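You operate a simulated robot arm through the tools that you are given. There is no shell and no other tool.

You run a simulated robot arm. Do the job below in one go: nothing can be reset, and whatever is moved stays where it is left.

JOB
Set the press up for the red wheel at 5 bar.
Fine: air on, wheel in the nest, slide in.

Only the result counts: the job must be done as asked and must still hold three seconds after the hand-in. Knocking over, shifting, dropping, spilling or breaking anything else fails it.

ROBOT AND FRAMES
A 7-joint arm with a two-finger parallel gripper, fixed in place. Base frame: the origin is on the floor under the middle of its stand, x ahead of it, y to its left, z up; the work surface is at about z = 84. Units: cm, degrees, N and s.
It reaches about 147.9 cm from its shoulder. Its first joint turns from -166.0 to 166.0 degrees. Payload 4.4 kg.
The tool frame sits at the grasp point between the pads (the TCP): z along the fingers, y along the line on which they close. The tips reach 2.3 cm beyond it. The gripper opens to 9.4 cm. The fingers are 3.8 cm wide and 1 cm thick; the gripper's body (5.4 by 9.6 cm) begins 3.9 cm behind the TCP.
Orientation is that of the tool frame in the base frame, as a unit quaternion [x, y, z, w]. With the fingers straight down and closing along the base's y, the tool's x points along the base's -x, its y along +y and its z along -z.

CONTROLS
- The arm moves only by the tool nudge_tool. Its argument "increments" is a list of rows, each a list of 3 entries, a list of its own where there are three numbers: the shift along the base's x, y, z in cm, then the turn, a rotation vector about the base's x, y, z in degrees, then the finger opening in cm, from 0 to 9.4. In form: [[[tx, ty, tz], [wx, wy, wz], fingers], ...]. A call has 1 to 20 rows; each row shifts and turns the commanded pose from where the row before left it. Each row takes 0.2 s and may step no farther than 5 cm and 8.6 degrees from the row before; otherwise, or with a gripper value out of range, the whole call is refused. A pose out of reach is approached as far as the arm can. The call stops where the force on the tool passes 80 N (or 10 N more than at its start, if that is more) or the arm is blocked; 0.2 s more then pass. Each finger travels about 7.2 cm/s and halts on what it meets, pressing with about 26 N; the grip force reading is that of the motor and also rises with nothing between the fingers. The clock runs only during rows and for 0.2 s after the last one: add rows that do not move to give the fingers time. The reply holds the time, the measured pose of the TCP, the force on the tool along the base axes, the opening and the grip force, in the units named above and with some noise, with the torque about the TCP (base axes, N m) and any sound that the robot's microphone picked up.
- Cameras (640 x 400 px; columns grow to the right, rows downward): "scene" is fixed at [22.3, 51, 157.91]; the picture's right is [-0.35, -0.94, 0.00], its down [-0.70, 0.27, -0.66] and it looks along [0.62, -0.24, -0.75] (base axes); focal length 312 px, centre (320, 200). "wrist" rides on the gripper at [8.6, 1.6, -7.4] in the tool frame; the picture's right is [-0.18, 0.98, 0.00], its down [-0.58, -0.11, -0.81] and it looks along [-0.79, -0.15, 0.59] (tool axes); focal length 243 px, centre (320, 200). There is no depth. A picture from a camera that has moved, and an enlarged one, comes with that camera's place and axes in the base frame and with its lens. The place of the scene camera against the robot may be out by one fixed shift of up to 1.8 cm in any direction.
- camera(camera): a new picture of that camera. It takes no simulated time.
- close_up(camera, box): a new picture of the part [left, top, right, bottom] of that camera's present view, enlarged. It takes no simulated time.
- finish_job(): hands the job in; it is judged then, once.

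Nothing tells you positions but the pictures and the camera data. Unless the task says otherwise, let go and move clear before handing in.

The tools are called after ">>>" by a JSON object that holds its "method" and its "body". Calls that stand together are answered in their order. nudge_tool: Moves the arm, as the interface text tells. Its arguments: {"type":"object","properties":{"increments":{"type":"array","items":{"type":"array"}}},"required":["increments"]} The other tools are called the same way: camera (camera) takes a picture; close_up (camera, box) takes an enlarged picture of a part of a camera's view; finish_job () hands the job in.

At the start:

```text
time: 0.0
tcp_pos: [73.0, 18.83, 125.37]
tcp_rot: [0.0, 1.0, 0.0, 0.0]
ft_force: [0.0, -0.3, 0.7]
torque: [-0.01, -0.01, 0.0]
finger_gap: 9.41
gripper_force: 0.0
```

scene: 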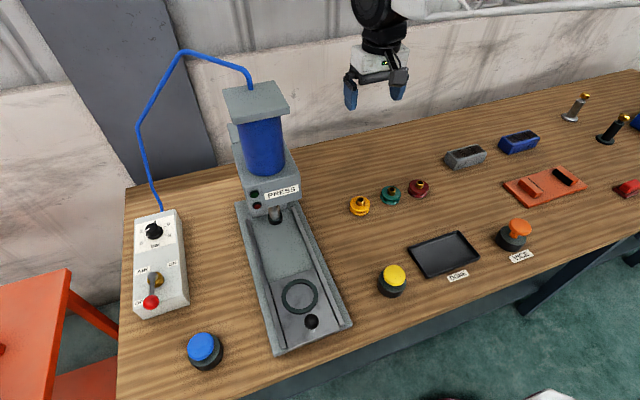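
wrist: 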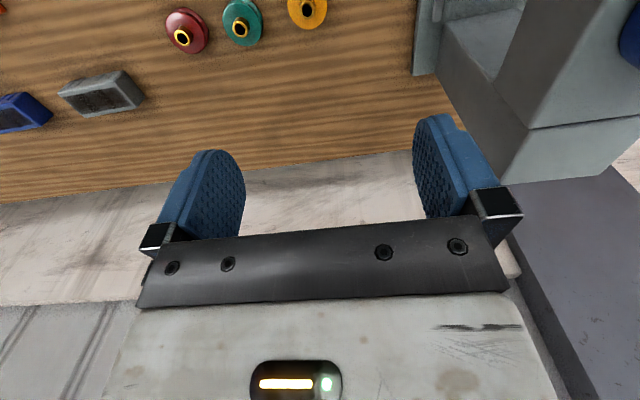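

I see a bench with an air press (blue cylinder), a control box with a knob and an air lever on its left, three wheels (yellow, green, red), and buttons. I'll enlarge the relevant areas first.

>>> {"method": "close_up", "body": {"camera": "scene", "box": [120, 190, 220, 320]}}

>>> {"method": "close_up", "body": {"camera": "scene", "box": [220, 170, 360, 360]}}

>>> {"method": "close_up", "body": {"camera": "scene", "box": [335, 165, 445, 235]}}

>>> {"method": "close_up", "body": {"camera": "scene", "box": [120, 200, 200, 250]}}

```text
3.08 times, centred on (170, 255) of scene
camera zoom: at [22.3, 51.0, 157.91], right [-0.35, -0.94, 0.0], down [-0.7, 0.27, -0.66], along [0.62, -0.24, -0.75], focal length 962 px, centre (782, 31)
```

zoom: 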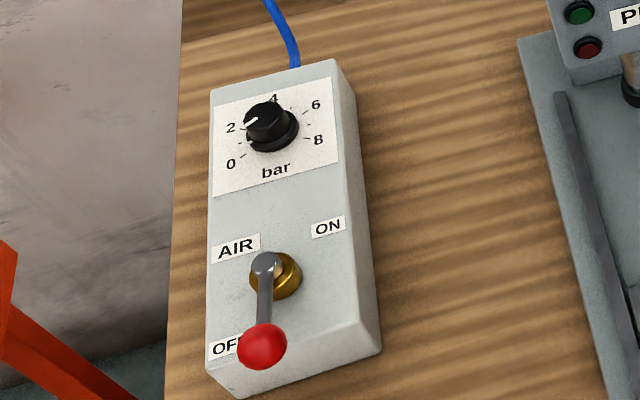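

```text
2.11 times, centred on (290, 265) of scene
camera zoom: at [22.3, 51.0, 157.91], right [-0.35, -0.94, 0.0], down [-0.7, 0.27, -0.66], along [0.62, -0.24, -0.75], focal length 658 px, centre (383, 63)
```

zoom: 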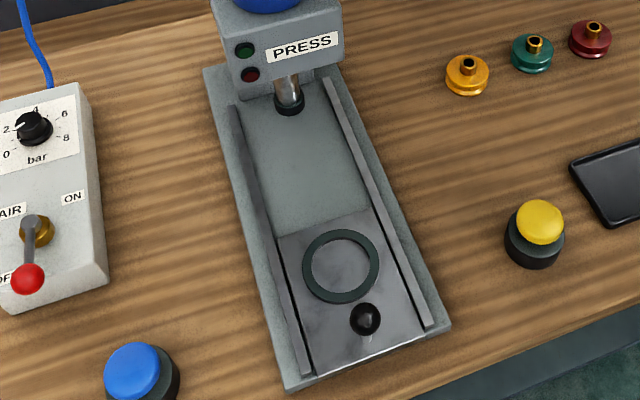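

```text
5.71 times, centred on (390, 200) of scene
camera zoom: at [22.3, 51.0, 157.91], right [-0.35, -0.94, 0.0], down [-0.7, 0.27, -0.66], along [0.62, -0.24, -0.75], focal length 1786 px, centre (-80, 200)
```

zoom: 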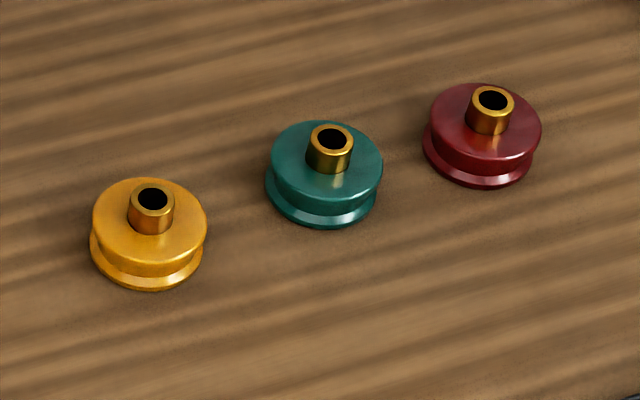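

```text
8.00 times, centred on (160, 225) of scene
camera zoom: at [22.3, 51.0, 157.91], right [-0.35, -0.94, 0.0], down [-0.7, 0.27, -0.66], along [0.62, -0.24, -0.75], focal length 2500 px, centre (1600, 0)
```

zoom: 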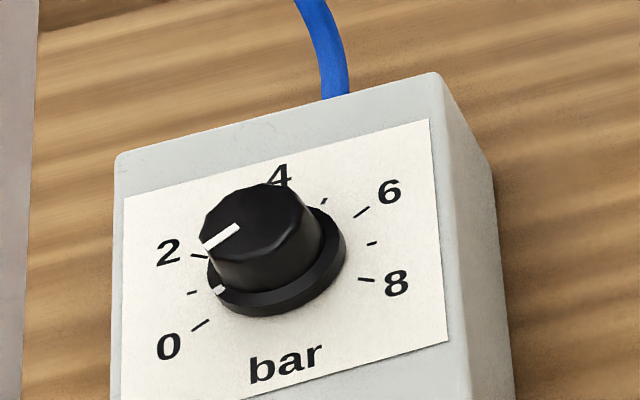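

The wheels stand to the right of the press, with red at about (76, -4). The regulator box is at about y = 74 and its knob points near 1–2 bar. I'll pull back in front of the press and move over to the box to look with the wrist camera.

>>> {"method": "nudge_tool", "body": {"increments": [[[-5, 0, 0], [0, 0, 0], 9.4], [[-5, 0, 0], [0, 0, 0], 9.4], [[-5, 0, 0], [0, 0, 0], 9.4], [[-5, 0, 0], [0, 0, 0], 9.4], [[-3, 0, 0], [0, 0, 0], 9.4], [[0, 5, 0], [0, 0, 0], 9.4], [[0, 5, 0], [0, 0, 0], 9.4], [[0, 5, 0], [0, 0, 0], 9.4], [[0, 5, 0], [0, 0, 0], 9.4], [[0, 5, 0], [0, 0, 0], 9.4], [[0, 5, 0], [0, 0, 0], 9.4], [[0, 5, 0], [0, 0, 0], 9.4], [[0, 5, 0], [0, 0, 0], 9.4], [[0, 5, 0], [0, 0, 0], 9.4], [[0, 5, 0], [0, 0, 0], 9.4], [[0, 5, 0], [0, 0, 0], 9.4], [[5, 0, 0], [0, 0, 0], 9.4], [[5, 0, 0], [0, 0, 0], 9.4], [[4, 0, 0], [0, 0, 0], 9.4]]}}

>>> {"method": "close_up", "body": {"camera": "scene", "box": [420, 210, 560, 300]}}

```text
time: 4.0
tcp_pos: [64.08, 74.18, 125.9]
tcp_rot: [-0.001, 1.0, 0.0, 0.0]
ft_force: [-0.6, 0.0, -0.1]
torque: [-0.01, 0.04, 0.02]
finger_gap: 9.41
gripper_force: 0.2
```

```text
4.44 times, centred on (490, 255) of scene
camera zoom: at [22.3, 51.0, 157.91], right [-0.35, -0.94, 0.0], down [-0.7, 0.27, -0.66], along [0.62, -0.24, -0.75], focal length 1389 px, centre (-436, -44)
```

zoom: 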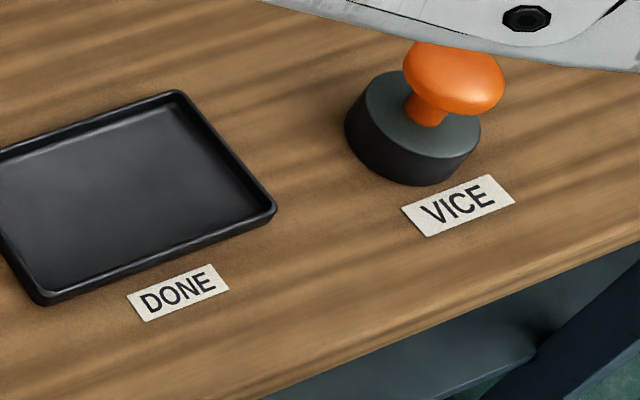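

The tool is now above the front part of the regulator box. I'll take a wrist picture to locate the knob and lever.

>>> {"method": "camera", "body": {"camera": "wrist"}}

>>> {"method": "camera", "body": {"camera": "scene"}}

```text
taken
camera wrist: at [55.58, 75.86, 133.5], right [0.18, 0.98, 0.0], down [0.58, -0.11, 0.81], along [0.79, -0.15, -0.59], focal length 243 px, centre (320, 200)
```

wrist: 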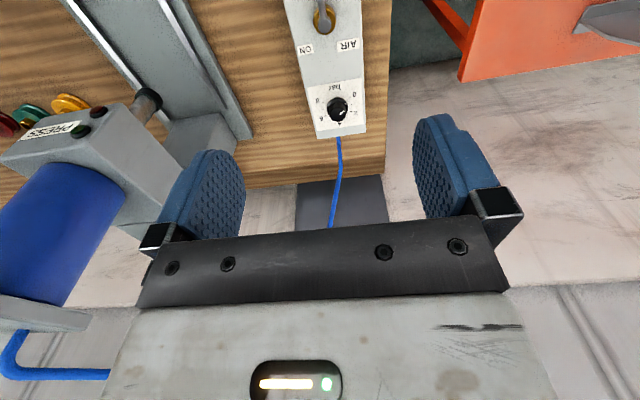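

```text
taken
```

scene: 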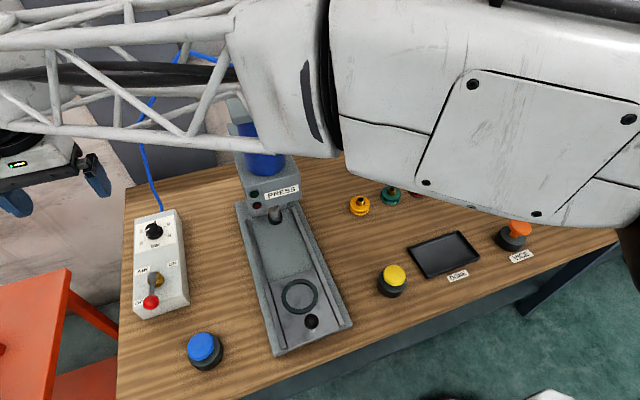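

The knob appears near (82.5, 74.2) on the box. I'll enlarge the wrist view to read the dial.

>>> {"method": "close_up", "body": {"camera": "wrist", "box": [280, 0, 400, 150]}}

>>> {"method": "close_up", "body": {"camera": "wrist", "box": [305, 70, 375, 140]}}

```text
2.67 times, centred on (340, 75) of wrist
camera zoom: at [55.58, 75.86, 133.5], right [0.18, 0.98, 0.0], down [0.58, -0.11, 0.81], along [0.79, -0.15, -0.59], focal length 647 px, centre (267, 533)
```

zoom: 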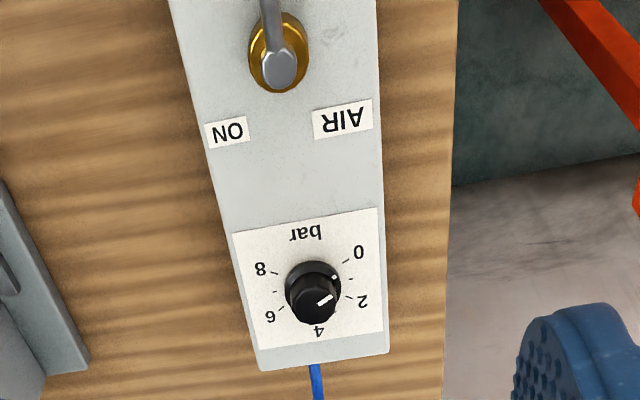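

```text
5.71 times, centred on (340, 105) of wrist
camera zoom: at [55.58, 75.86, 133.5], right [0.18, 0.98, 0.0], down [0.58, -0.11, 0.81], along [0.79, -0.15, -0.59], focal length 1386 px, centre (206, 743)
```

zoom: 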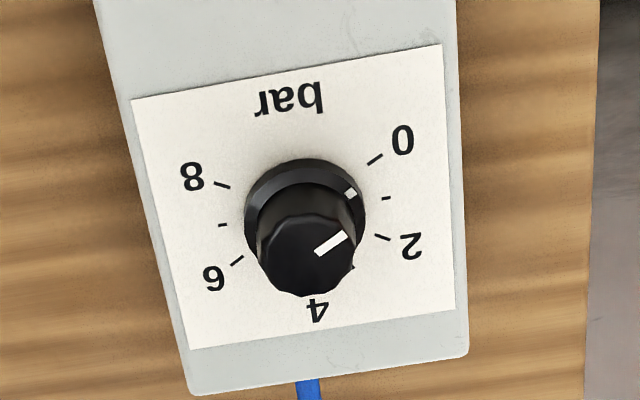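

The dial has 30° per bar, 0 to 8 over 240°, and currently reads about 0.4 bar. I'll pull back and lower to see how the air lever works.

>>> {"method": "nudge_tool", "body": {"increments": [[[-4, 0, -3], [0, 0, 0], 9.4], [[-4, 0, -3], [0, 0, 0], 9.4], [[-4, 0, -3], [0, 0, 0], 9.4], [[-2, 0, -3], [0, 0, 0], 9.4]]}}

>>> {"method": "camera", "body": {"camera": "wrist"}}

>>> {"method": "close_up", "body": {"camera": "wrist", "box": [260, 60, 400, 200]}}

>>> {"method": "close_up", "body": {"camera": "scene", "box": [125, 255, 205, 325]}}

```text
time: 5.0
tcp_pos: [49.85, 73.75, 113.58]
tcp_rot: [0.001, 1.0, 0.0, 0.0]
ft_force: [-1.3, -0.8, 1.2]
torque: [0.01, 0.0, 0.01]
finger_gap: 9.4
gripper_force: 0.1
```

```text
taken
camera wrist: at [41.26, 75.53, 121.22], right [0.18, 0.98, 0.0], down [0.58, -0.11, 0.81], along [0.79, -0.15, -0.59], focal length 243 px, centre (320, 200)
```

wrist: 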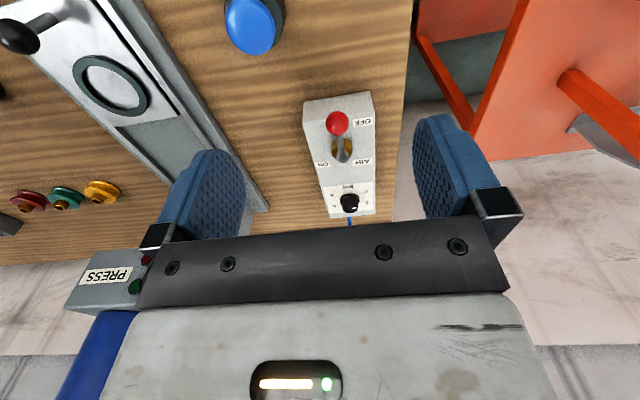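

```text
2.86 times, centred on (330, 130) of wrist
camera zoom: at [41.26, 75.53, 121.22], right [0.18, 0.98, 0.0], down [0.58, -0.11, 0.81], along [0.79, -0.15, -0.59], focal length 693 px, centre (291, 400)
```

zoom: 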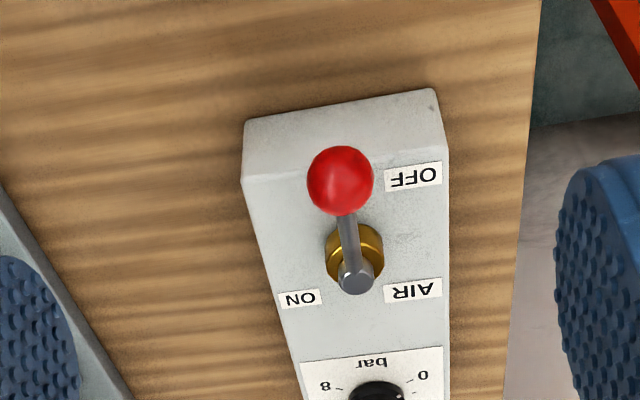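

```text
5.71 times, centred on (165, 290) of scene
camera zoom: at [22.3, 51.0, 157.91], right [-0.35, -0.94, 0.0], down [-0.7, 0.27, -0.66], along [0.62, -0.24, -0.75], focal length 1786 px, centre (1206, -314)
```

zoom: 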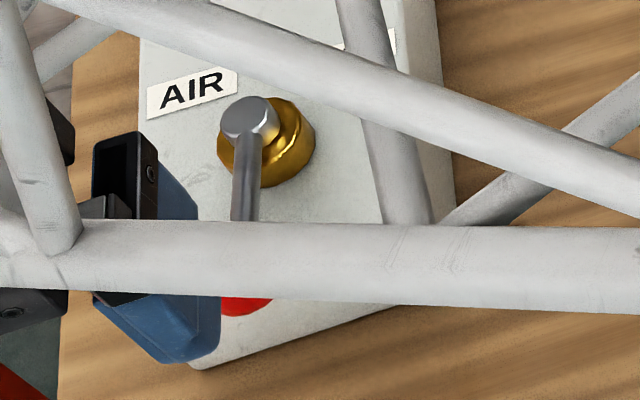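

The air lever is a quarter-turn handle: its hub is at about (68.8, 73.9, 92.5), it points toward the robot (OFF), and ON is toward -y. I'll set the knob first and move closer to measure its height and mark.

>>> {"method": "nudge_tool", "body": {"increments": [[[5, 0, 0], [0, 0, 0], 9.4], [[5, 0, 0], [0, 0, 0], 9.4], [[5, 0, 0], [0, 0, 0], 9.4], [[5, 0, -1], [0, 0, 0], 9.4], [[4, 0, -2], [0, 0, 0], 9.4], [[0, 0, -3], [0, 0, 0], 9.4]]}}

>>> {"method": "camera", "body": {"camera": "wrist"}}

>>> {"method": "close_up", "body": {"camera": "wrist", "box": [280, 50, 400, 170]}}

>>> {"method": "camera", "body": {"camera": "scene"}}

```text
refused: row 4 steps farther than a row can; nothing moved
```

```text
taken
camera wrist: at [41.26, 75.53, 121.22], right [0.18, 0.98, 0.0], down [0.58, -0.11, 0.81], along [0.79, -0.15, -0.59], focal length 243 px, centre (320, 200)
```

wrist: 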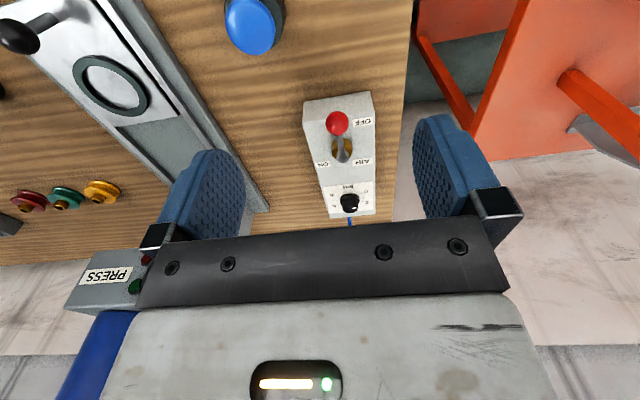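

```text
3.33 times, centred on (340, 110) of wrist
camera zoom: at [41.26, 75.53, 121.22], right [0.18, 0.98, 0.0], down [0.58, -0.11, 0.81], along [0.79, -0.15, -0.59], focal length 809 px, centre (253, 500)
```

zoom: 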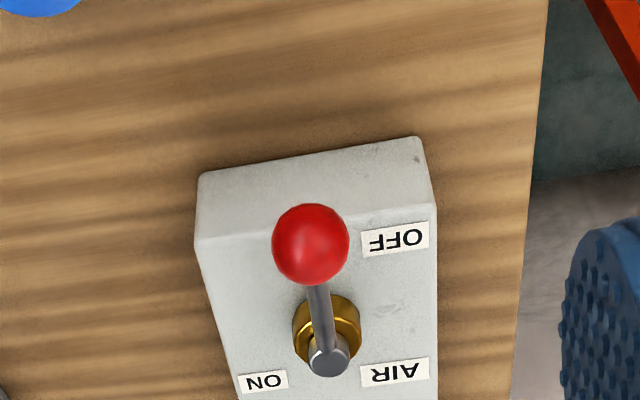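

```text
taken
```

scene: 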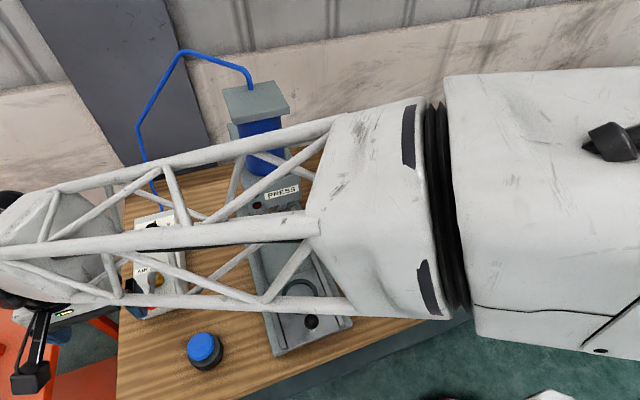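

The last move was refused because one row was slightly too long, so nothing moved. I'll repeat it with shorter rows.

>>> {"method": "nudge_tool", "body": {"increments": [[[4.8, 0, 0], [0, 0, 0], 9.4], [[4.8, 0, 0], [0, 0, 0], 9.4], [[4.8, 0, 0], [0, 0, 0], 9.4], [[4.8, 0, 0], [0, 0, 0], 9.4], [[4.5, 0, -1], [0, 0, 0], 9.4], [[0, 0, -4], [0, 0, 0], 9.4], [[0, 0, 0], [0, 0, 0], 9.4]]}}

>>> {"method": "camera", "body": {"camera": "wrist"}}

>>> {"method": "close_up", "body": {"camera": "wrist", "box": [280, 50, 400, 170]}}

>>> {"method": "camera", "body": {"camera": "scene"}}

```text
time: 6.6
tcp_pos: [74.02, 73.46, 108.36]
tcp_rot: [0.0, 1.0, -0.001, 0.0]
ft_force: [0.3, 0.2, 0.0]
torque: [0.01, 0.0, -0.01]
finger_gap: 9.41
gripper_force: 0.0
```

```text
taken
camera wrist: at [65.41, 75.3, 116.03], right [0.18, 0.98, 0.0], down [0.58, -0.11, 0.81], along [0.79, -0.15, -0.59], focal length 243 px, centre (320, 200)
```

wrist: 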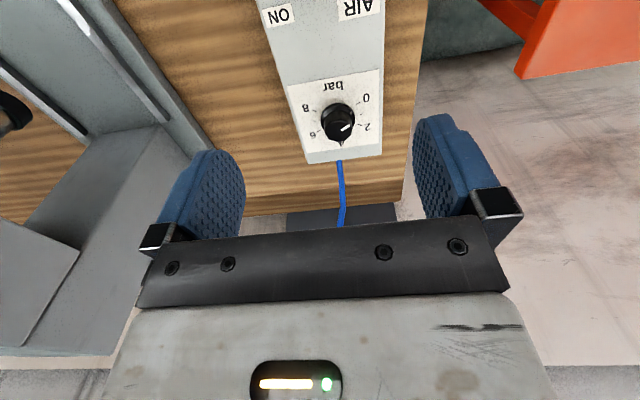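

```text
3.33 times, centred on (340, 110) of wrist
camera zoom: at [65.41, 75.3, 116.03], right [0.18, 0.98, 0.0], down [0.58, -0.11, 0.81], along [0.79, -0.15, -0.59], focal length 809 px, centre (253, 500)
```

zoom: 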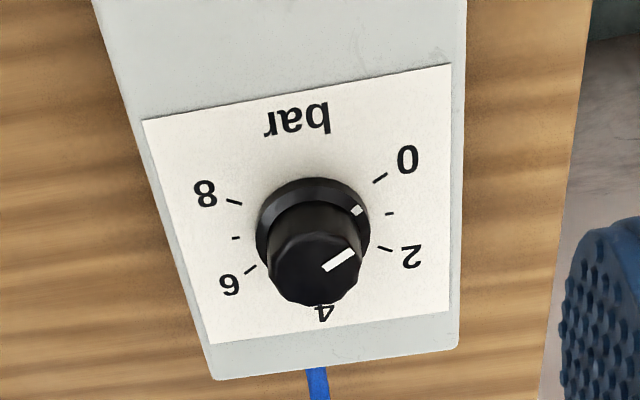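

```text
taken
```

scene: 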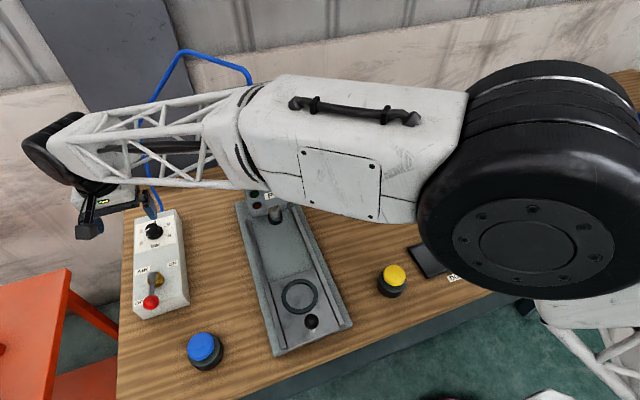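

The dial centre works out at (84.0, 74.0), with the box top at z ≈ 89.5 and the knob top at z ≈ 92. I'll check the pose noise with still rows, then move above the knob and pre-turn the gripper so it can sweep clockwise.

>>> {"method": "nudge_tool", "body": {"increments": [[[0, 0, 0], [0, 0, 0], 9.4], [[0, 0, 0], [0, 0, 0], 9.4]]}}

>>> {"method": "nudge_tool", "body": {"increments": [[[3.4, 0.1, 0], [0, 0, 8.5], 9.4], [[3.4, 0.1, -0.4], [0, 0, 8.5], 9.4], [[3.5, 0, -2], [0, 0, 8.5], 9.4], [[0, 0, -2], [0, 0, 8.5], 9.4], [[0, 0, -2], [0, 0, 8.5], 9.4], [[0, 0, -2], [0, 0, 8.5], 9.4], [[0, 0, 0], [0, 0, 8.5], 9.4], [[0, 0, 0], [0, 0, 0], 9.4], [[0, 0, 0], [0, 0, 0], 9.4]]}}

>>> {"method": "camera", "body": {"camera": "wrist"}}

>>> {"method": "camera", "body": {"camera": "scene"}}

```text
time: 7.2
tcp_pos: [74.07, 73.56, 108.36]
tcp_rot: [0.001, 1.0, 0.0, 0.0]
ft_force: [1.0, 0.4, -0.3]
torque: [-0.01, -0.01, 0.0]
finger_gap: 9.4
gripper_force: 0.0
```

```text
time: 9.2
tcp_pos: [84.0, 73.89, 99.86]
tcp_rot: [-0.496, 0.868, 0.0, 0.0]
ft_force: [1.0, -0.4, 0.1]
torque: [-0.01, 0.0, 0.0]
finger_gap: 9.39
gripper_force: 0.1
```

```text
taken
camera wrist: at [78.27, 67.34, 107.56], right [-0.75, 0.66, 0.0], down [0.39, 0.45, 0.81], along [0.53, 0.61, -0.59], focal length 243 px, centre (320, 200)
```

wrist: 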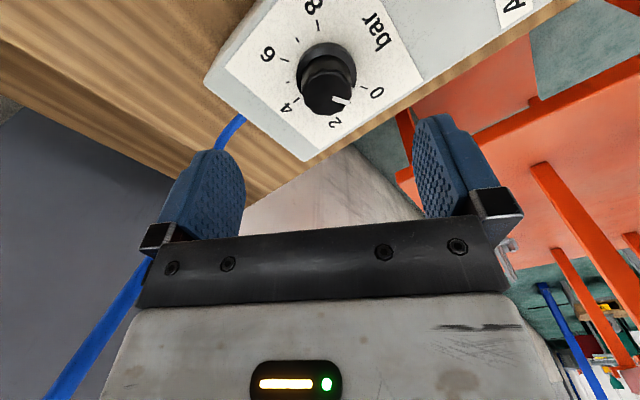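

```text
taken
```

scene: 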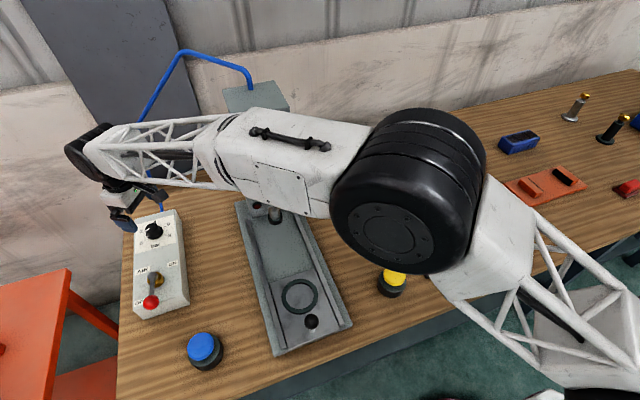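

The gripper is turned about 60° above the knob with clear space around it. I'll zoom in to refine the centre and the mark angle before gripping.

>>> {"method": "close_up", "body": {"camera": "wrist", "box": [230, 0, 430, 170]}}

```text
2.35 times, centred on (330, 85) of wrist
camera zoom: at [78.27, 67.34, 107.56], right [-0.75, 0.66, 0.0], down [0.39, 0.45, 0.81], along [0.53, 0.61, -0.59], focal length 571 px, centre (296, 471)
```

zoom: 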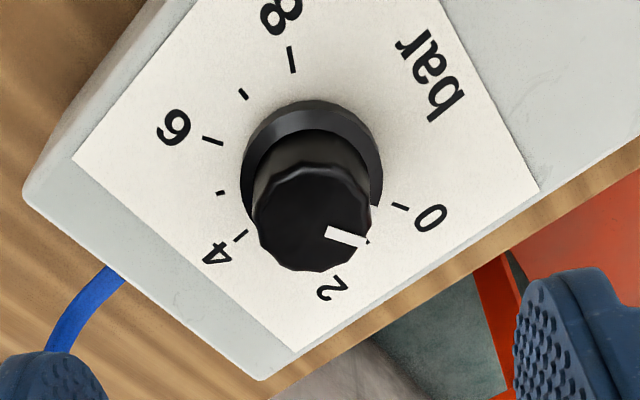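

The refined knob axis is (83.56, 74.1), with the box top at about 90.2 and the knob top at about 92.6. I'll descend, grip it and start turning clockwise.

>>> {"method": "nudge_tool", "body": {"increments": [[[-0.4, 0.15, -2], [0, 0, 0], 9.4], [[0, 0, -2], [0, 0, 0], 9.4], [[0, 0, -1.5], [0, 0, 0], 9.4], [[0, 0, -1.1], [0, 0, 0], 9.4], [[0, 0, 0], [0, 0, 0], 9.4], [[0, 0, 0], [0, 0, 0], 6], [[0, 0, 0], [0, 0, 0], 4], [[0, 0, 0], [0, 0, 0], 2.6], [[0, 0, 0], [0, 0, 0], 2.6], [[0, 0, 0], [0, 0, 0], 2.6]]}}

>>> {"method": "camera", "body": {"camera": "wrist"}}

```text
time: 11.4
tcp_pos: [83.56, 74.27, 93.39]
tcp_rot: [-0.496, 0.868, 0.0, -0.001]
ft_force: [-16.8, 8.8, -1.0]
torque: [-0.04, -0.03, -0.06]
finger_gap: 3.26
gripper_force: 44.7
```

```text
taken
camera wrist: at [77.9, 67.64, 101.05], right [-0.75, 0.66, 0.0], down [0.39, 0.45, 0.81], along [0.53, 0.61, -0.59], focal length 243 px, centre (320, 200)
```

wrist: 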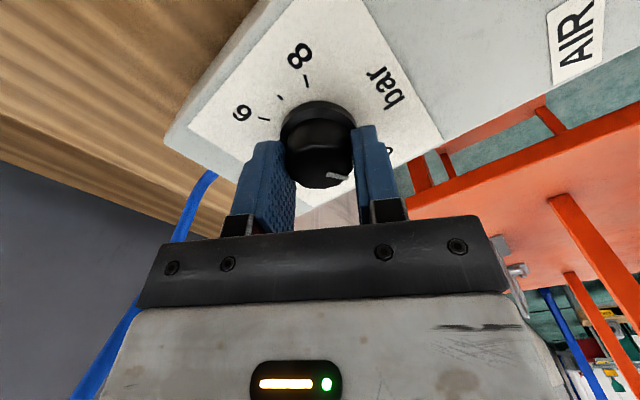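

The knob is gripped at a 3.26 cm gap, and a side force shows a small off-centre error. I'll shift slightly to relieve it, then rotate clockwise in stages.

>>> {"method": "nudge_tool", "body": {"increments": [[[-0.12, 0.07, 0], [0, 0, 0], 2.4], [[0, 0, 0], [0, 0, 0], 2.4]]}}

>>> {"method": "nudge_tool", "body": {"increments": [[[0, 0, 0], [0, 0, -6], 2.4], [[0, 0, 0], [0, 0, -6], 2.4], [[0, 0, 0], [0, 0, -6], 2.4], [[0, 0, 0], [0, 0, 0], 2.4]]}}

```text
time: 12.0
tcp_pos: [83.61, 74.21, 93.48]
tcp_rot: [-0.496, 0.868, 0.0, 0.0]
ft_force: [9.1, 10.2, -1.6]
torque: [0.46, 0.11, 0.02]
finger_gap: 3.27
gripper_force: 45.0
```

```text
time: 13.0
tcp_pos: [83.49, 74.14, 93.37]
tcp_rot: [-0.353, 0.936, 0.0, 0.0]
ft_force: [36.0, 8.9, -13.9]
torque: [0.92, -0.65, 0.04]
finger_gap: 3.24
gripper_force: 44.8
```

Side force in x grew after the first turn, so I'll re-centre slightly and check that the knob follows.

>>> {"method": "nudge_tool", "body": {"increments": [[[0.13, 0.04, 0.05], [0, 0, 0], 2.4], [[0, 0, 0], [0, 0, 0], 2.4]]}}

>>> {"method": "close_up", "body": {"camera": "wrist", "box": [220, 0, 440, 200]}}

```text
time: 13.6
tcp_pos: [83.54, 74.1, 93.48]
tcp_rot: [-0.354, 0.935, -0.001, -0.002]
ft_force: [-5.8, -28.8, -6.8]
torque: [-0.74, 1.0, 0.05]
finger_gap: 3.25
gripper_force: 45.0
```

```text
2.00 times, centred on (330, 100) of wrist
camera zoom: at [76.16, 69.7, 101.09], right [-0.51, 0.86, 0.0], down [0.51, 0.31, 0.8], along [0.69, 0.41, -0.59], focal length 485 px, centre (300, 400)
```

zoom: 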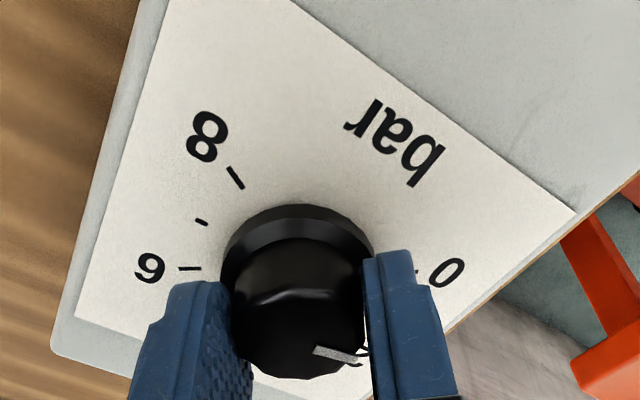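

The pointer is turning with the gripper, so I'll keep turning clockwise and watch the forces.

>>> {"method": "nudge_tool", "body": {"increments": [[[0, 0, 0], [0, 0, -7], 2.4], [[0, 0, 0], [0, 0, -7], 2.4], [[0, 0, 0], [0, 0, -7], 2.4], [[0, 0, 0], [0, 0, -7], 2.4], [[0, 0, 0], [0, 0, 0], 2.4]]}}

>>> {"method": "nudge_tool", "body": {"increments": [[[0, 0, 0], [0, 0, -7], 2.4], [[0, 0, 0], [0, 0, -7], 2.4], [[0, 0, 0], [0, 0, -7], 2.4], [[0, 0, 0], [0, 0, -7], 2.4], [[0, 0, 0], [0, 0, 0], 2.4]]}}

>>> {"method": "camera", "body": {"camera": "wrist"}}

>>> {"method": "camera", "body": {"camera": "scene"}}

```text
time: 14.8
tcp_pos: [83.65, 74.1, 93.4]
tcp_rot: [-0.116, 0.993, 0.0, 0.0]
ft_force: [21.9, -52.9, -20.9]
torque: [-0.38, -0.52, 0.08]
finger_gap: 3.27
gripper_force: 44.9
```

```text
time: 16.0
tcp_pos: [83.46, 74.24, 93.56]
tcp_rot: [0.127, 0.992, 0.001, -0.001]
ft_force: [-12.6, -27.2, -4.1]
torque: [-0.44, 0.49, -0.03]
finger_gap: 3.67
gripper_force: 14.6
```

```text
taken
camera wrist: at [75.65, 78.05, 101.23], right [0.42, 0.91, 0.0], down [0.53, -0.25, 0.81], along [0.73, -0.34, -0.59], focal length 243 px, centre (320, 200)
```

wrist: 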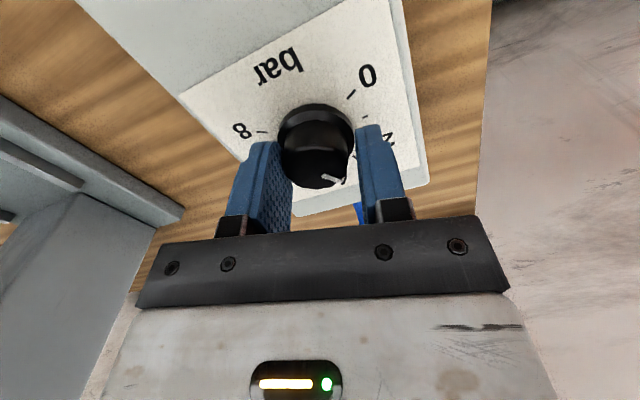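

```text
taken
```

scene: 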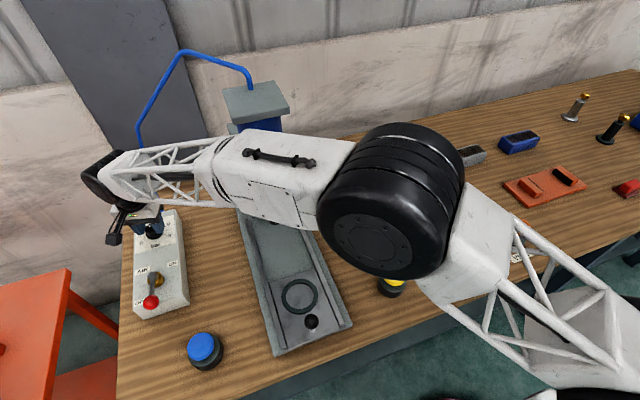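

The grip reading changed (gap 3.67), so I'll hold still and relieve the side force before continuing.

>>> {"method": "nudge_tool", "body": {"increments": [[[0, -0.1, 0], [0, 0, 0], 2.4], [[0, 0, 0], [0, 0, 0], 2.4]]}}

>>> {"method": "close_up", "body": {"camera": "wrist", "box": [220, 20, 440, 220]}}

```text
time: 16.6
tcp_pos: [83.61, 74.16, 93.62]
tcp_rot: [0.126, 0.992, 0.0, 0.0]
ft_force: [-10.9, -21.9, -0.2]
torque: [-0.5, 0.2, -0.03]
finger_gap: 3.47
gripper_force: 12.6
```

```text
2.00 times, centred on (330, 120) of wrist
camera zoom: at [75.65, 77.95, 101.23], right [0.42, 0.91, 0.0], down [0.54, -0.25, 0.81], along [0.73, -0.34, -0.59], focal length 485 px, centre (300, 360)
```

zoom: 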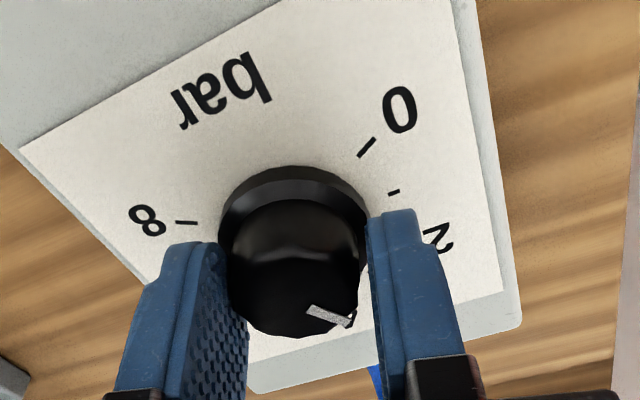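

The right pad is off the knob, meaning the tool sits too far toward +y. I'll shift it toward -y.

>>> {"method": "nudge_tool", "body": {"increments": [[[-0.04, -0.15, 0], [0, 0, 0], 2.4], [[0, 0, 0], [0, 0, 0], 2.4], [[0, 0, 0], [0, 0, 0], 2.4]]}}

>>> {"method": "close_up", "body": {"camera": "wrist", "box": [220, 20, 440, 220]}}

```text
time: 17.4
tcp_pos: [83.48, 74.05, 93.6]
tcp_rot: [0.126, 0.992, 0.001, 0.001]
ft_force: [3.7, -1.9, 1.0]
torque: [-0.28, -0.13, -0.02]
finger_gap: 3.23
gripper_force: 44.6
```

```text
2.00 times, centred on (330, 120) of wrist
camera zoom: at [75.61, 77.83, 101.23], right [0.42, 0.91, 0.0], down [0.53, -0.25, 0.81], along [0.73, -0.34, -0.59], focal length 485 px, centre (300, 360)
```

zoom: 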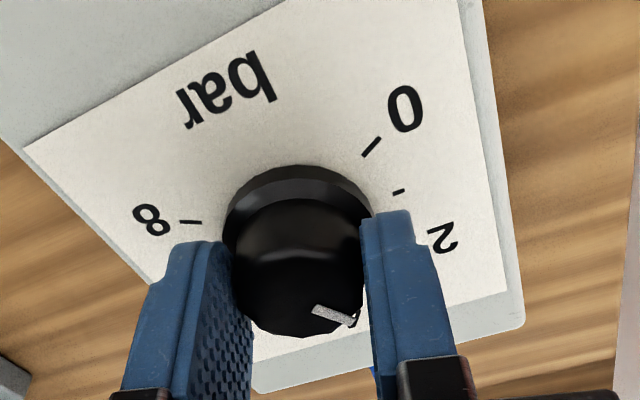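

The grip is firm and centred again. The pointer reads about 2.7 bar, so I'll continue clockwise for most of the remaining ~69°.

>>> {"method": "nudge_tool", "body": {"increments": [[[0, 0, 0], [0, 0, -7], 2.4], [[0, 0, 0], [0, 0, -7], 2.4], [[0, 0, 0], [0, 0, -7], 2.4], [[0, 0, 0], [0, 0, -7], 2.4], [[0, 0, 0], [0, 0, 0], 2.4], [[0, 0, 0], [0, 0, 0], 2.4]]}}

```text
time: 18.8
tcp_pos: [83.57, 74.3, 93.46]
tcp_rot: [0.362, 0.932, 0.001, 0.0]
ft_force: [-19.0, -19.3, 15.5]
torque: [-0.64, 0.55, -0.06]
finger_gap: 3.48
gripper_force: 12.4
```

Same off-centre pattern again. I'll shift along the closing axis to re-centre.

>>> {"method": "nudge_tool", "body": {"increments": [[[-0.1, -0.11, 0], [0, 0, 0], 2.4], [[0, 0, 0], [0, 0, 0], 2.4], [[0, 0, 0], [0, 0, 0], 2.4]]}}

>>> {"method": "close_up", "body": {"camera": "wrist", "box": [220, 20, 440, 220]}}

```text
time: 19.6
tcp_pos: [83.45, 74.08, 93.25]
tcp_rot: [0.363, 0.932, 0.0, 0.0]
ft_force: [32.5, 48.8, -29.4]
torque: [0.49, -0.17, 0.07]
finger_gap: 3.18
gripper_force: 44.8
```

```text
2.00 times, centred on (330, 120) of wrist
camera zoom: at [78.2, 81.22, 100.86], right [0.8, 0.6, 0.0], down [0.36, -0.47, 0.81], along [0.48, -0.64, -0.59], focal length 485 px, centre (300, 360)
```

zoom: 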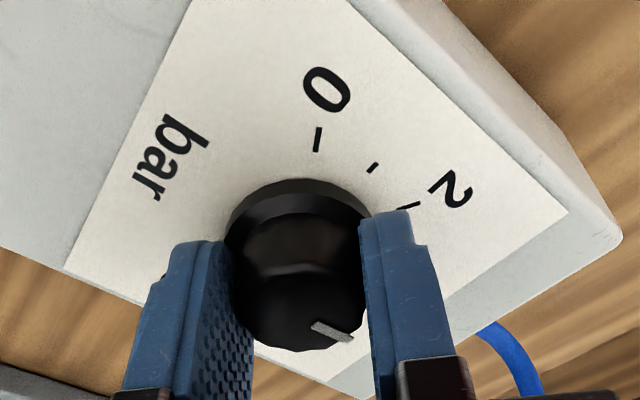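

Firm grip but now slightly overcorrected. I'll ease back half of that and continue turning.

>>> {"method": "nudge_tool", "body": {"increments": [[[0.05, 0.06, 0.05], [0, 0, 0], 2.4], [[0, 0, 0], [0, 0, -7], 2.4], [[0, 0, 0], [0, 0, -7], 2.4], [[0, 0, 0], [0, 0, -7], 2.4], [[0, 0, 0], [0, 0, 0], 2.4], [[0, 0, 0], [0, 0, 0], 2.4]]}}

>>> {"method": "close_up", "body": {"camera": "wrist", "box": [220, 20, 440, 220]}}

```text
time: 21.0
tcp_pos: [83.5, 73.95, 93.64]
tcp_rot: [0.526, 0.851, 0.001, 0.001]
ft_force: [-22.3, -40.9, 30.8]
torque: [-0.78, 0.47, -0.02]
finger_gap: 3.16
gripper_force: 45.6
```

```text
2.00 times, centred on (330, 120) of wrist
camera zoom: at [81.17, 82.56, 101.4], right [0.96, 0.27, 0.0], down [0.16, -0.57, 0.81], along [0.22, -0.77, -0.59], focal length 485 px, centre (300, 360)
```

zoom: 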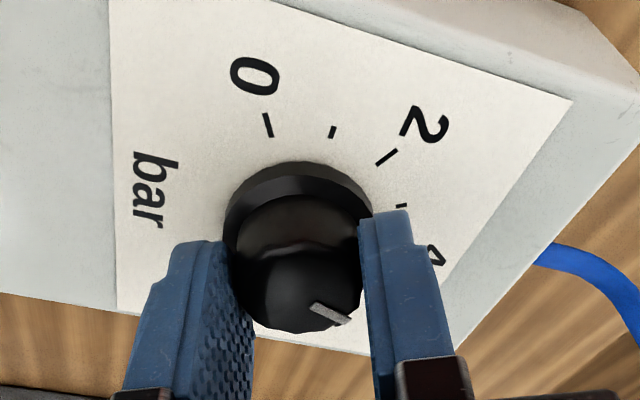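

The dial now reads roughly 4.4 bar. I'll add another 14°, then release and look from straight above.

>>> {"method": "nudge_tool", "body": {"increments": [[[-0.02, -0.06, 0], [0, 0, 0], 2.4], [[0, 0, 0], [0, 0, -7], 2.4], [[0, 0, 0], [0, 0, -7], 2.4], [[0, 0, 0], [0, 0, 0], 2.4], [[0, 0, 0], [0, 0, 0], 2.4]]}}

>>> {"method": "nudge_tool", "body": {"increments": [[[0, 0, 0], [0, 0, 0], 4], [[0, 0, 0], [0, 0, 0], 6], [[0, 0, 0], [0, 0, 0], 9], [[0, 0, 3], [0, 0, 0], 9.4], [[0, 0, 4], [0, 0, 0], 9.4], [[0, 3, 4], [0, 0, 0], 9.4], [[0, 0, 4], [0, 0, 0], 9.4], [[0, 0, 0], [0, 0, 0], 9.4], [[0, 0, 0], [0, 0, 0], 9.4]]}}

>>> {"method": "camera", "body": {"camera": "wrist"}}

```text
time: 22.2
tcp_pos: [83.49, 73.99, 93.73]
tcp_rot: [0.627, 0.779, 0.002, 0.0]
ft_force: [0.4, 1.6, 32.9]
torque: [0.77, 0.3, -0.03]
finger_gap: 3.18
gripper_force: 45.3
```

```text
time: 24.2
tcp_pos: [83.56, 76.82, 108.69]
tcp_rot: [0.626, 0.78, 0.0, 0.0]
ft_force: [-0.2, 0.2, 0.3]
torque: [-0.01, 0.0, -0.02]
finger_gap: 9.4
gripper_force: 0.0
```

```text
taken
camera wrist: at [83.39, 85.64, 116.38], right [1.0, 0.03, 0.0], down [0.02, -0.59, 0.81], along [0.03, -0.81, -0.59], focal length 243 px, centre (320, 200)
```

wrist: 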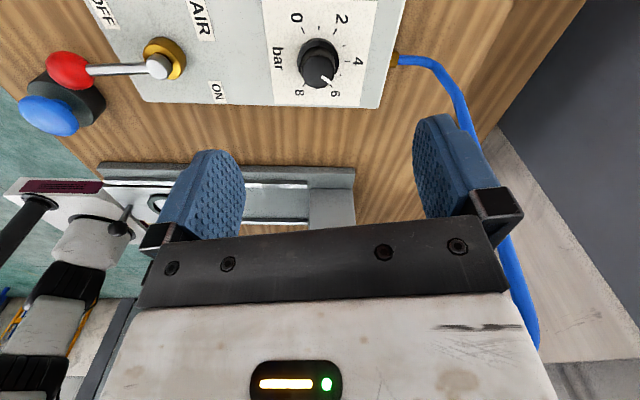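

>>> {"method": "close_up", "body": {"camera": "wrist", "box": [260, 0, 390, 110]}}

>>> {"method": "close_up", "body": {"camera": "wrist", "box": [285, 30, 355, 100]}}

```text
3.64 times, centred on (325, 55) of wrist
camera zoom: at [83.39, 85.64, 116.38], right [1.0, 0.03, 0.0], down [0.02, -0.59, 0.81], along [0.03, -0.81, -0.59], focal length 882 px, centre (302, 727)
```

zoom: 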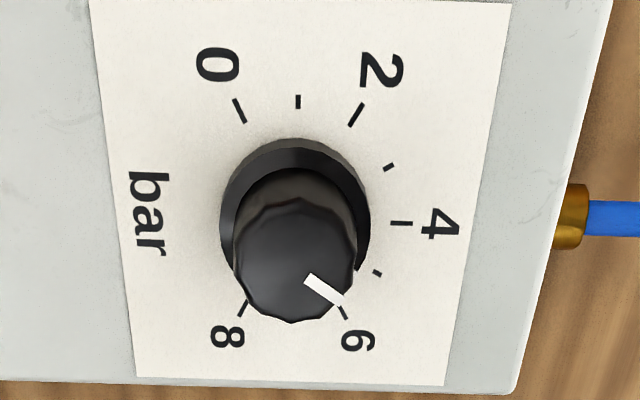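

```text
5.71 times, centred on (320, 65) of wrist
camera zoom: at [83.39, 85.64, 116.38], right [1.0, 0.03, 0.0], down [0.02, -0.59, 0.81], along [0.03, -0.81, -0.59], focal length 1386 px, centre (320, 971)
```

zoom: 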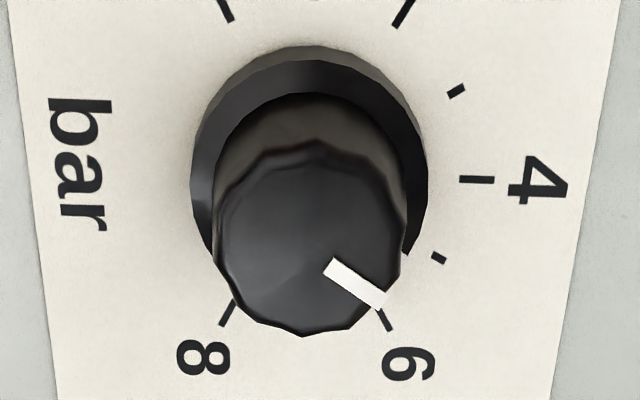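

The pointer reads about 5.1 bar by my estimate. I'll take a steeper, nearly vertical view to measure it more precisely.

>>> {"method": "nudge_tool", "body": {"increments": [[[0, -3, 0], [0, 0, 0], 9.4], [[0, 0, -3], [0, 0, 0], 9.4], [[0, 0, 0], [0, 0, 0], 9.4], [[0, 0, 0], [0, 0, 0], 9.4]]}}

>>> {"method": "close_up", "body": {"camera": "wrist", "box": [280, 0, 370, 80]}}

```text
time: 25.2
tcp_pos: [83.59, 73.75, 105.41]
tcp_rot: [0.626, 0.78, 0.0, 0.0]
ft_force: [0.2, 0.9, 0.1]
torque: [-0.02, 0.0, 0.02]
finger_gap: 9.4
gripper_force: 0.1
```

```text
5.00 times, centred on (325, 40) of wrist
camera zoom: at [83.37, 82.7, 113.08], right [1.0, 0.03, 0.0], down [0.02, -0.59, 0.81], along [0.03, -0.81, -0.59], focal length 1213 px, centre (295, 1000)
```

zoom: 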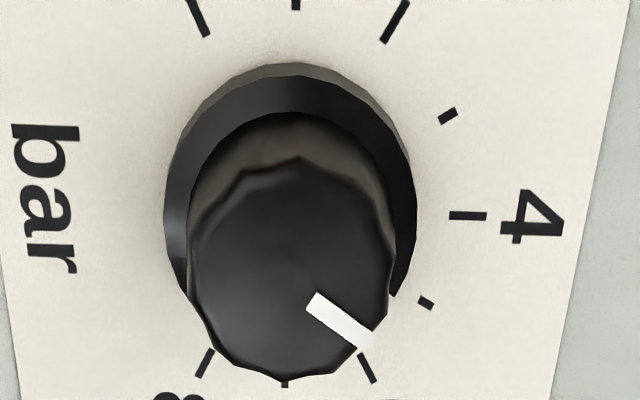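

The steeper view gives about 33° past the "4" tick, i.e. about 5.1 bar. I'll regrip at the same angle and turn back about 3°.

>>> {"method": "nudge_tool", "body": {"increments": [[[0, 0, -4], [0, 0, 0], 9.4], [[0, 0, -4], [0, 0, 0], 9.4], [[0, 0, -2], [0, 0, 0], 9.4], [[0, 0, -2], [0, 0, 0], 9.4], [[0, 0, 0], [0, 0, 0], 9.4], [[0, 0, 0], [0, 0, 0], 6], [[0, 0, 0], [0, 0, 0], 4], [[0, 0, 0], [0, 0, 0], 2.4], [[0, 0, 0], [0, 0, 0], 2.4], [[0, 0, 0], [0, 0, 0], 2.4]]}}

>>> {"method": "nudge_tool", "body": {"increments": [[[0, 0, 0], [0, 0, 1.5], 2.4], [[0, 0, 0], [0, 0, 1.5], 2.4], [[0, 0, 0], [0, 0, 0], 2.4], [[0, 0, 0], [0, 0, 0], 2.4]]}}

```text
time: 27.4
tcp_pos: [83.61, 73.75, 93.09]
tcp_rot: [0.625, 0.78, 0.0, 0.0]
ft_force: [17.9, 6.0, -5.6]
torque: [0.22, -0.42, -0.04]
finger_gap: 4.12
gripper_force: 45.0
```

```text
time: 28.4
tcp_pos: [83.49, 73.89, 93.09]
tcp_rot: [0.606, 0.796, -0.001, 0.001]
ft_force: [30.0, -6.6, -21.4]
torque: [-0.19, -0.87, -0.06]
finger_gap: 4.09
gripper_force: 45.1
```

This time the pads grip the skirt (4.1 cm gap) rather than the top, which still turns the knob. I'll release and look again.

>>> {"method": "nudge_tool", "body": {"increments": [[[0, 0, 0], [0, 0, 0], 6], [[0, 0, 0], [0, 0, 0], 9], [[0, 0, 0], [0, 0, 0], 9.4], [[0, 0, 4], [0, 0, 0], 9.4], [[0, 0, 4], [0, 0, 0], 9.4], [[0, 0, 4], [0, 0, 0], 9.4], [[0, 0, 0], [0, 0, 0], 9.4], [[0, 0, 0], [0, 0, 0], 9.4]]}}

>>> {"method": "close_up", "body": {"camera": "wrist", "box": [280, 0, 370, 80]}}

>>> {"method": "camera", "body": {"camera": "wrist"}}

```text
time: 30.2
tcp_pos: [83.4, 73.92, 105.33]
tcp_rot: [0.606, 0.796, 0.0, 0.0]
ft_force: [0.7, 0.0, 0.7]
torque: [0.02, -0.01, -0.03]
finger_gap: 9.37
gripper_force: 0.0
```

```text
5.00 times, centred on (325, 40) of wrist
camera zoom: at [82.66, 82.85, 113.01], right [1.0, 0.09, 0.0], down [0.05, -0.59, 0.81], along [0.07, -0.8, -0.59], focal length 1213 px, centre (295, 1000)
```

zoom: 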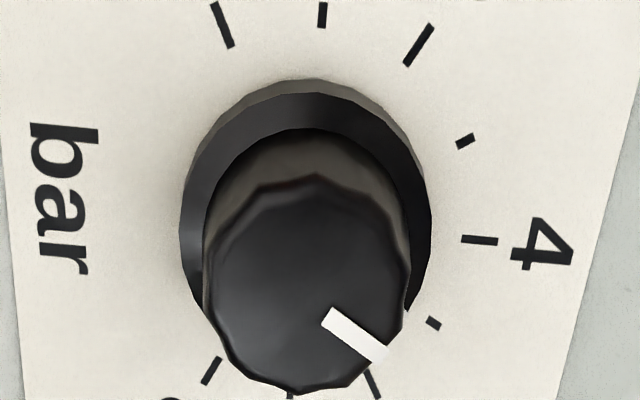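

```text
taken
camera wrist: at [82.66, 82.85, 113.01], right [1.0, 0.09, 0.0], down [0.05, -0.59, 0.81], along [0.07, -0.8, -0.59], focal length 243 px, centre (320, 200)
```

wrist: 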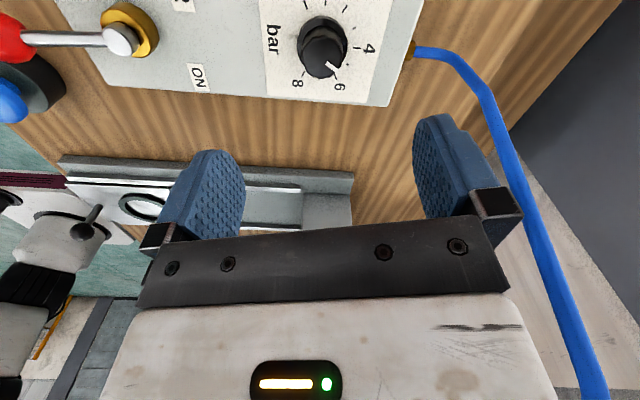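

The dial now reads 5.0 bar within my measuring accuracy. Next is the air lever: I'll straighten the gripper and move above the red ball, which I place at about (61.1, 74.1, 94.0).

>>> {"method": "nudge_tool", "body": {"increments": [[[-3, 0, 0], [0, 0, 8.3], 9.4], [[-3, 0, 0], [0, 0, 8.3], 9.4], [[-3, 0, 0], [0, 0, 8.3], 9.4], [[-3, 0, 0], [0, 0, 8.3], 9.4], [[-3, 0, 0], [0, 0, 8.3], 9.4], [[-3, 0, 0], [0, 0, 8.3], 9.4], [[-3, 0, 0], [0, 0, 8.3], 9.4], [[-3, 0, 0], [0, 0, 8.3], 9.4], [[-4, 0, 0], [0, 0, 8.1], 9.4], [[0, 0, 0], [0, 0, 0], 9.4], [[0, 0, 0], [0, 0, 0], 9.4]]}}

>>> {"method": "camera", "body": {"camera": "wrist"}}

>>> {"method": "close_up", "body": {"camera": "scene", "box": [120, 190, 220, 320]}}

```text
time: 32.6
tcp_pos: [55.53, 73.77, 105.53]
tcp_rot: [-0.001, 1.0, 0.001, -0.001]
ft_force: [0.1, 0.6, 0.0]
torque: [0.02, 0.01, -0.03]
finger_gap: 9.39
gripper_force: 0.1
```

```text
taken
camera wrist: at [46.94, 75.58, 113.09], right [0.18, 0.98, 0.0], down [0.58, -0.11, 0.81], along [0.79, -0.15, -0.59], focal length 243 px, centre (320, 200)
```

wrist: 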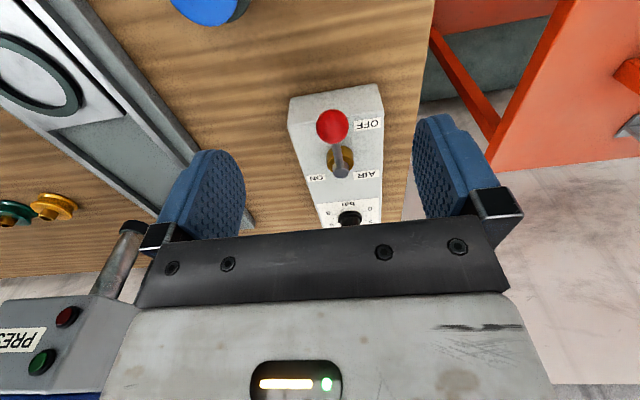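

```text
3.08 times, centred on (170, 255) of scene
camera zoom: at [22.3, 51.0, 157.91], right [-0.35, -0.94, 0.0], down [-0.7, 0.27, -0.66], along [0.62, -0.24, -0.75], focal length 962 px, centre (782, 31)
```

zoom: 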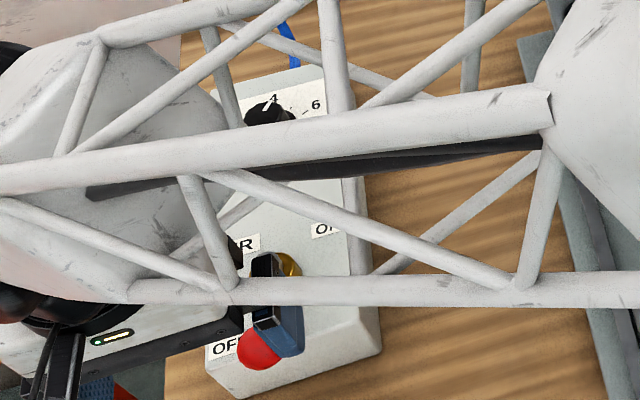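

The ball is confirmed at (61.1, 74.05), z ≈ 94, with the hub at (68.8, 74.0). I'll lower the open fingers around the ball and close loosely on it.

>>> {"method": "nudge_tool", "body": {"increments": [[[2.8, 0.1, 0], [0, 0, 0], 9.4], [[2.8, 0, 0], [0, 0, 0], 9.4], [[0, 0, -4], [0, 0, 0], 9.4], [[0, 0, -4], [0, 0, 0], 9.4], [[0, 0, -3.4], [0, 0, 0], 9.4], [[0, 0, 0], [0, 0, 0], 9.4], [[0, 0, 0], [0, 0, 0], 6], [[0, 0, 0], [0, 0, 0], 4.5], [[0, 0, 0], [0, 0, 0], 3.9], [[0, 0, 0], [0, 0, 0], 3.9]]}}

>>> {"method": "camera", "body": {"camera": "wrist"}}

```text
time: 34.8
tcp_pos: [61.06, 73.97, 93.97]
tcp_rot: [0.0, 1.0, 0.0, -0.001]
ft_force: [-0.1, 0.3, -0.1]
torque: [0.0, -0.01, -0.02]
finger_gap: 3.9
gripper_force: 0.0
```

```text
taken
camera wrist: at [52.54, 75.62, 101.5], right [0.18, 0.98, 0.0], down [0.58, -0.11, 0.81], along [0.79, -0.15, -0.59], focal length 243 px, centre (320, 200)
```

wrist: 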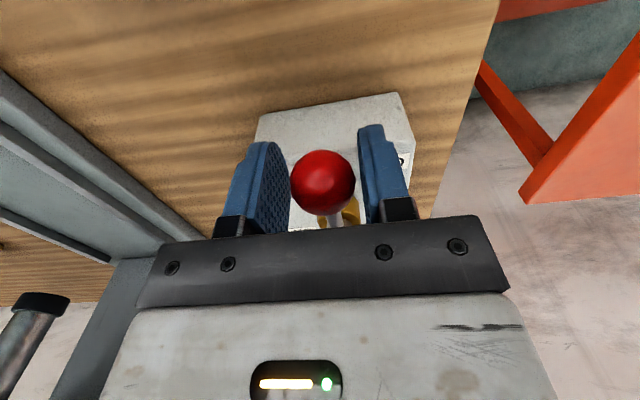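

The ball sits between the pads. I'll swing the lever around its hub toward ON, keeping the fingers tangent to the arc, with a short test first.

>>> {"method": "nudge_tool", "body": {"increments": [[[0.075, -1.072, 0], [0, 0, 8], 3.9], [[0.223, -1.051, 0], [0, 0, 8], 3.9], [[0.367, -1.009, 0], [0, 0, 8], 3.9], [[0, 0, 0], [0, 0, 0], 3.9]]}}

>>> {"method": "camera", "body": {"camera": "wrist"}}

```text
time: 35.8
tcp_pos: [61.85, 70.93, 94.06]
tcp_rot: [-0.209, 0.978, 0.0, 0.0]
ft_force: [0.0, 0.6, -0.1]
torque: [0.02, 0.01, -0.01]
finger_gap: 3.91
gripper_force: 0.4
```

```text
taken
camera wrist: at [53.37, 68.92, 101.69], right [-0.23, 0.97, 0.0], down [0.58, 0.14, 0.81], along [0.78, 0.19, -0.59], focal length 243 px, centre (320, 200)
```

wrist: 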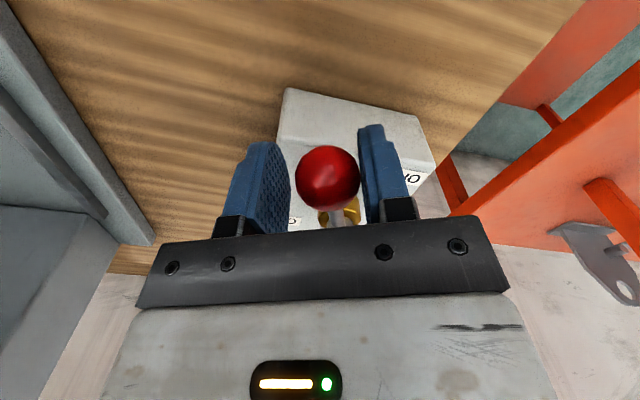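

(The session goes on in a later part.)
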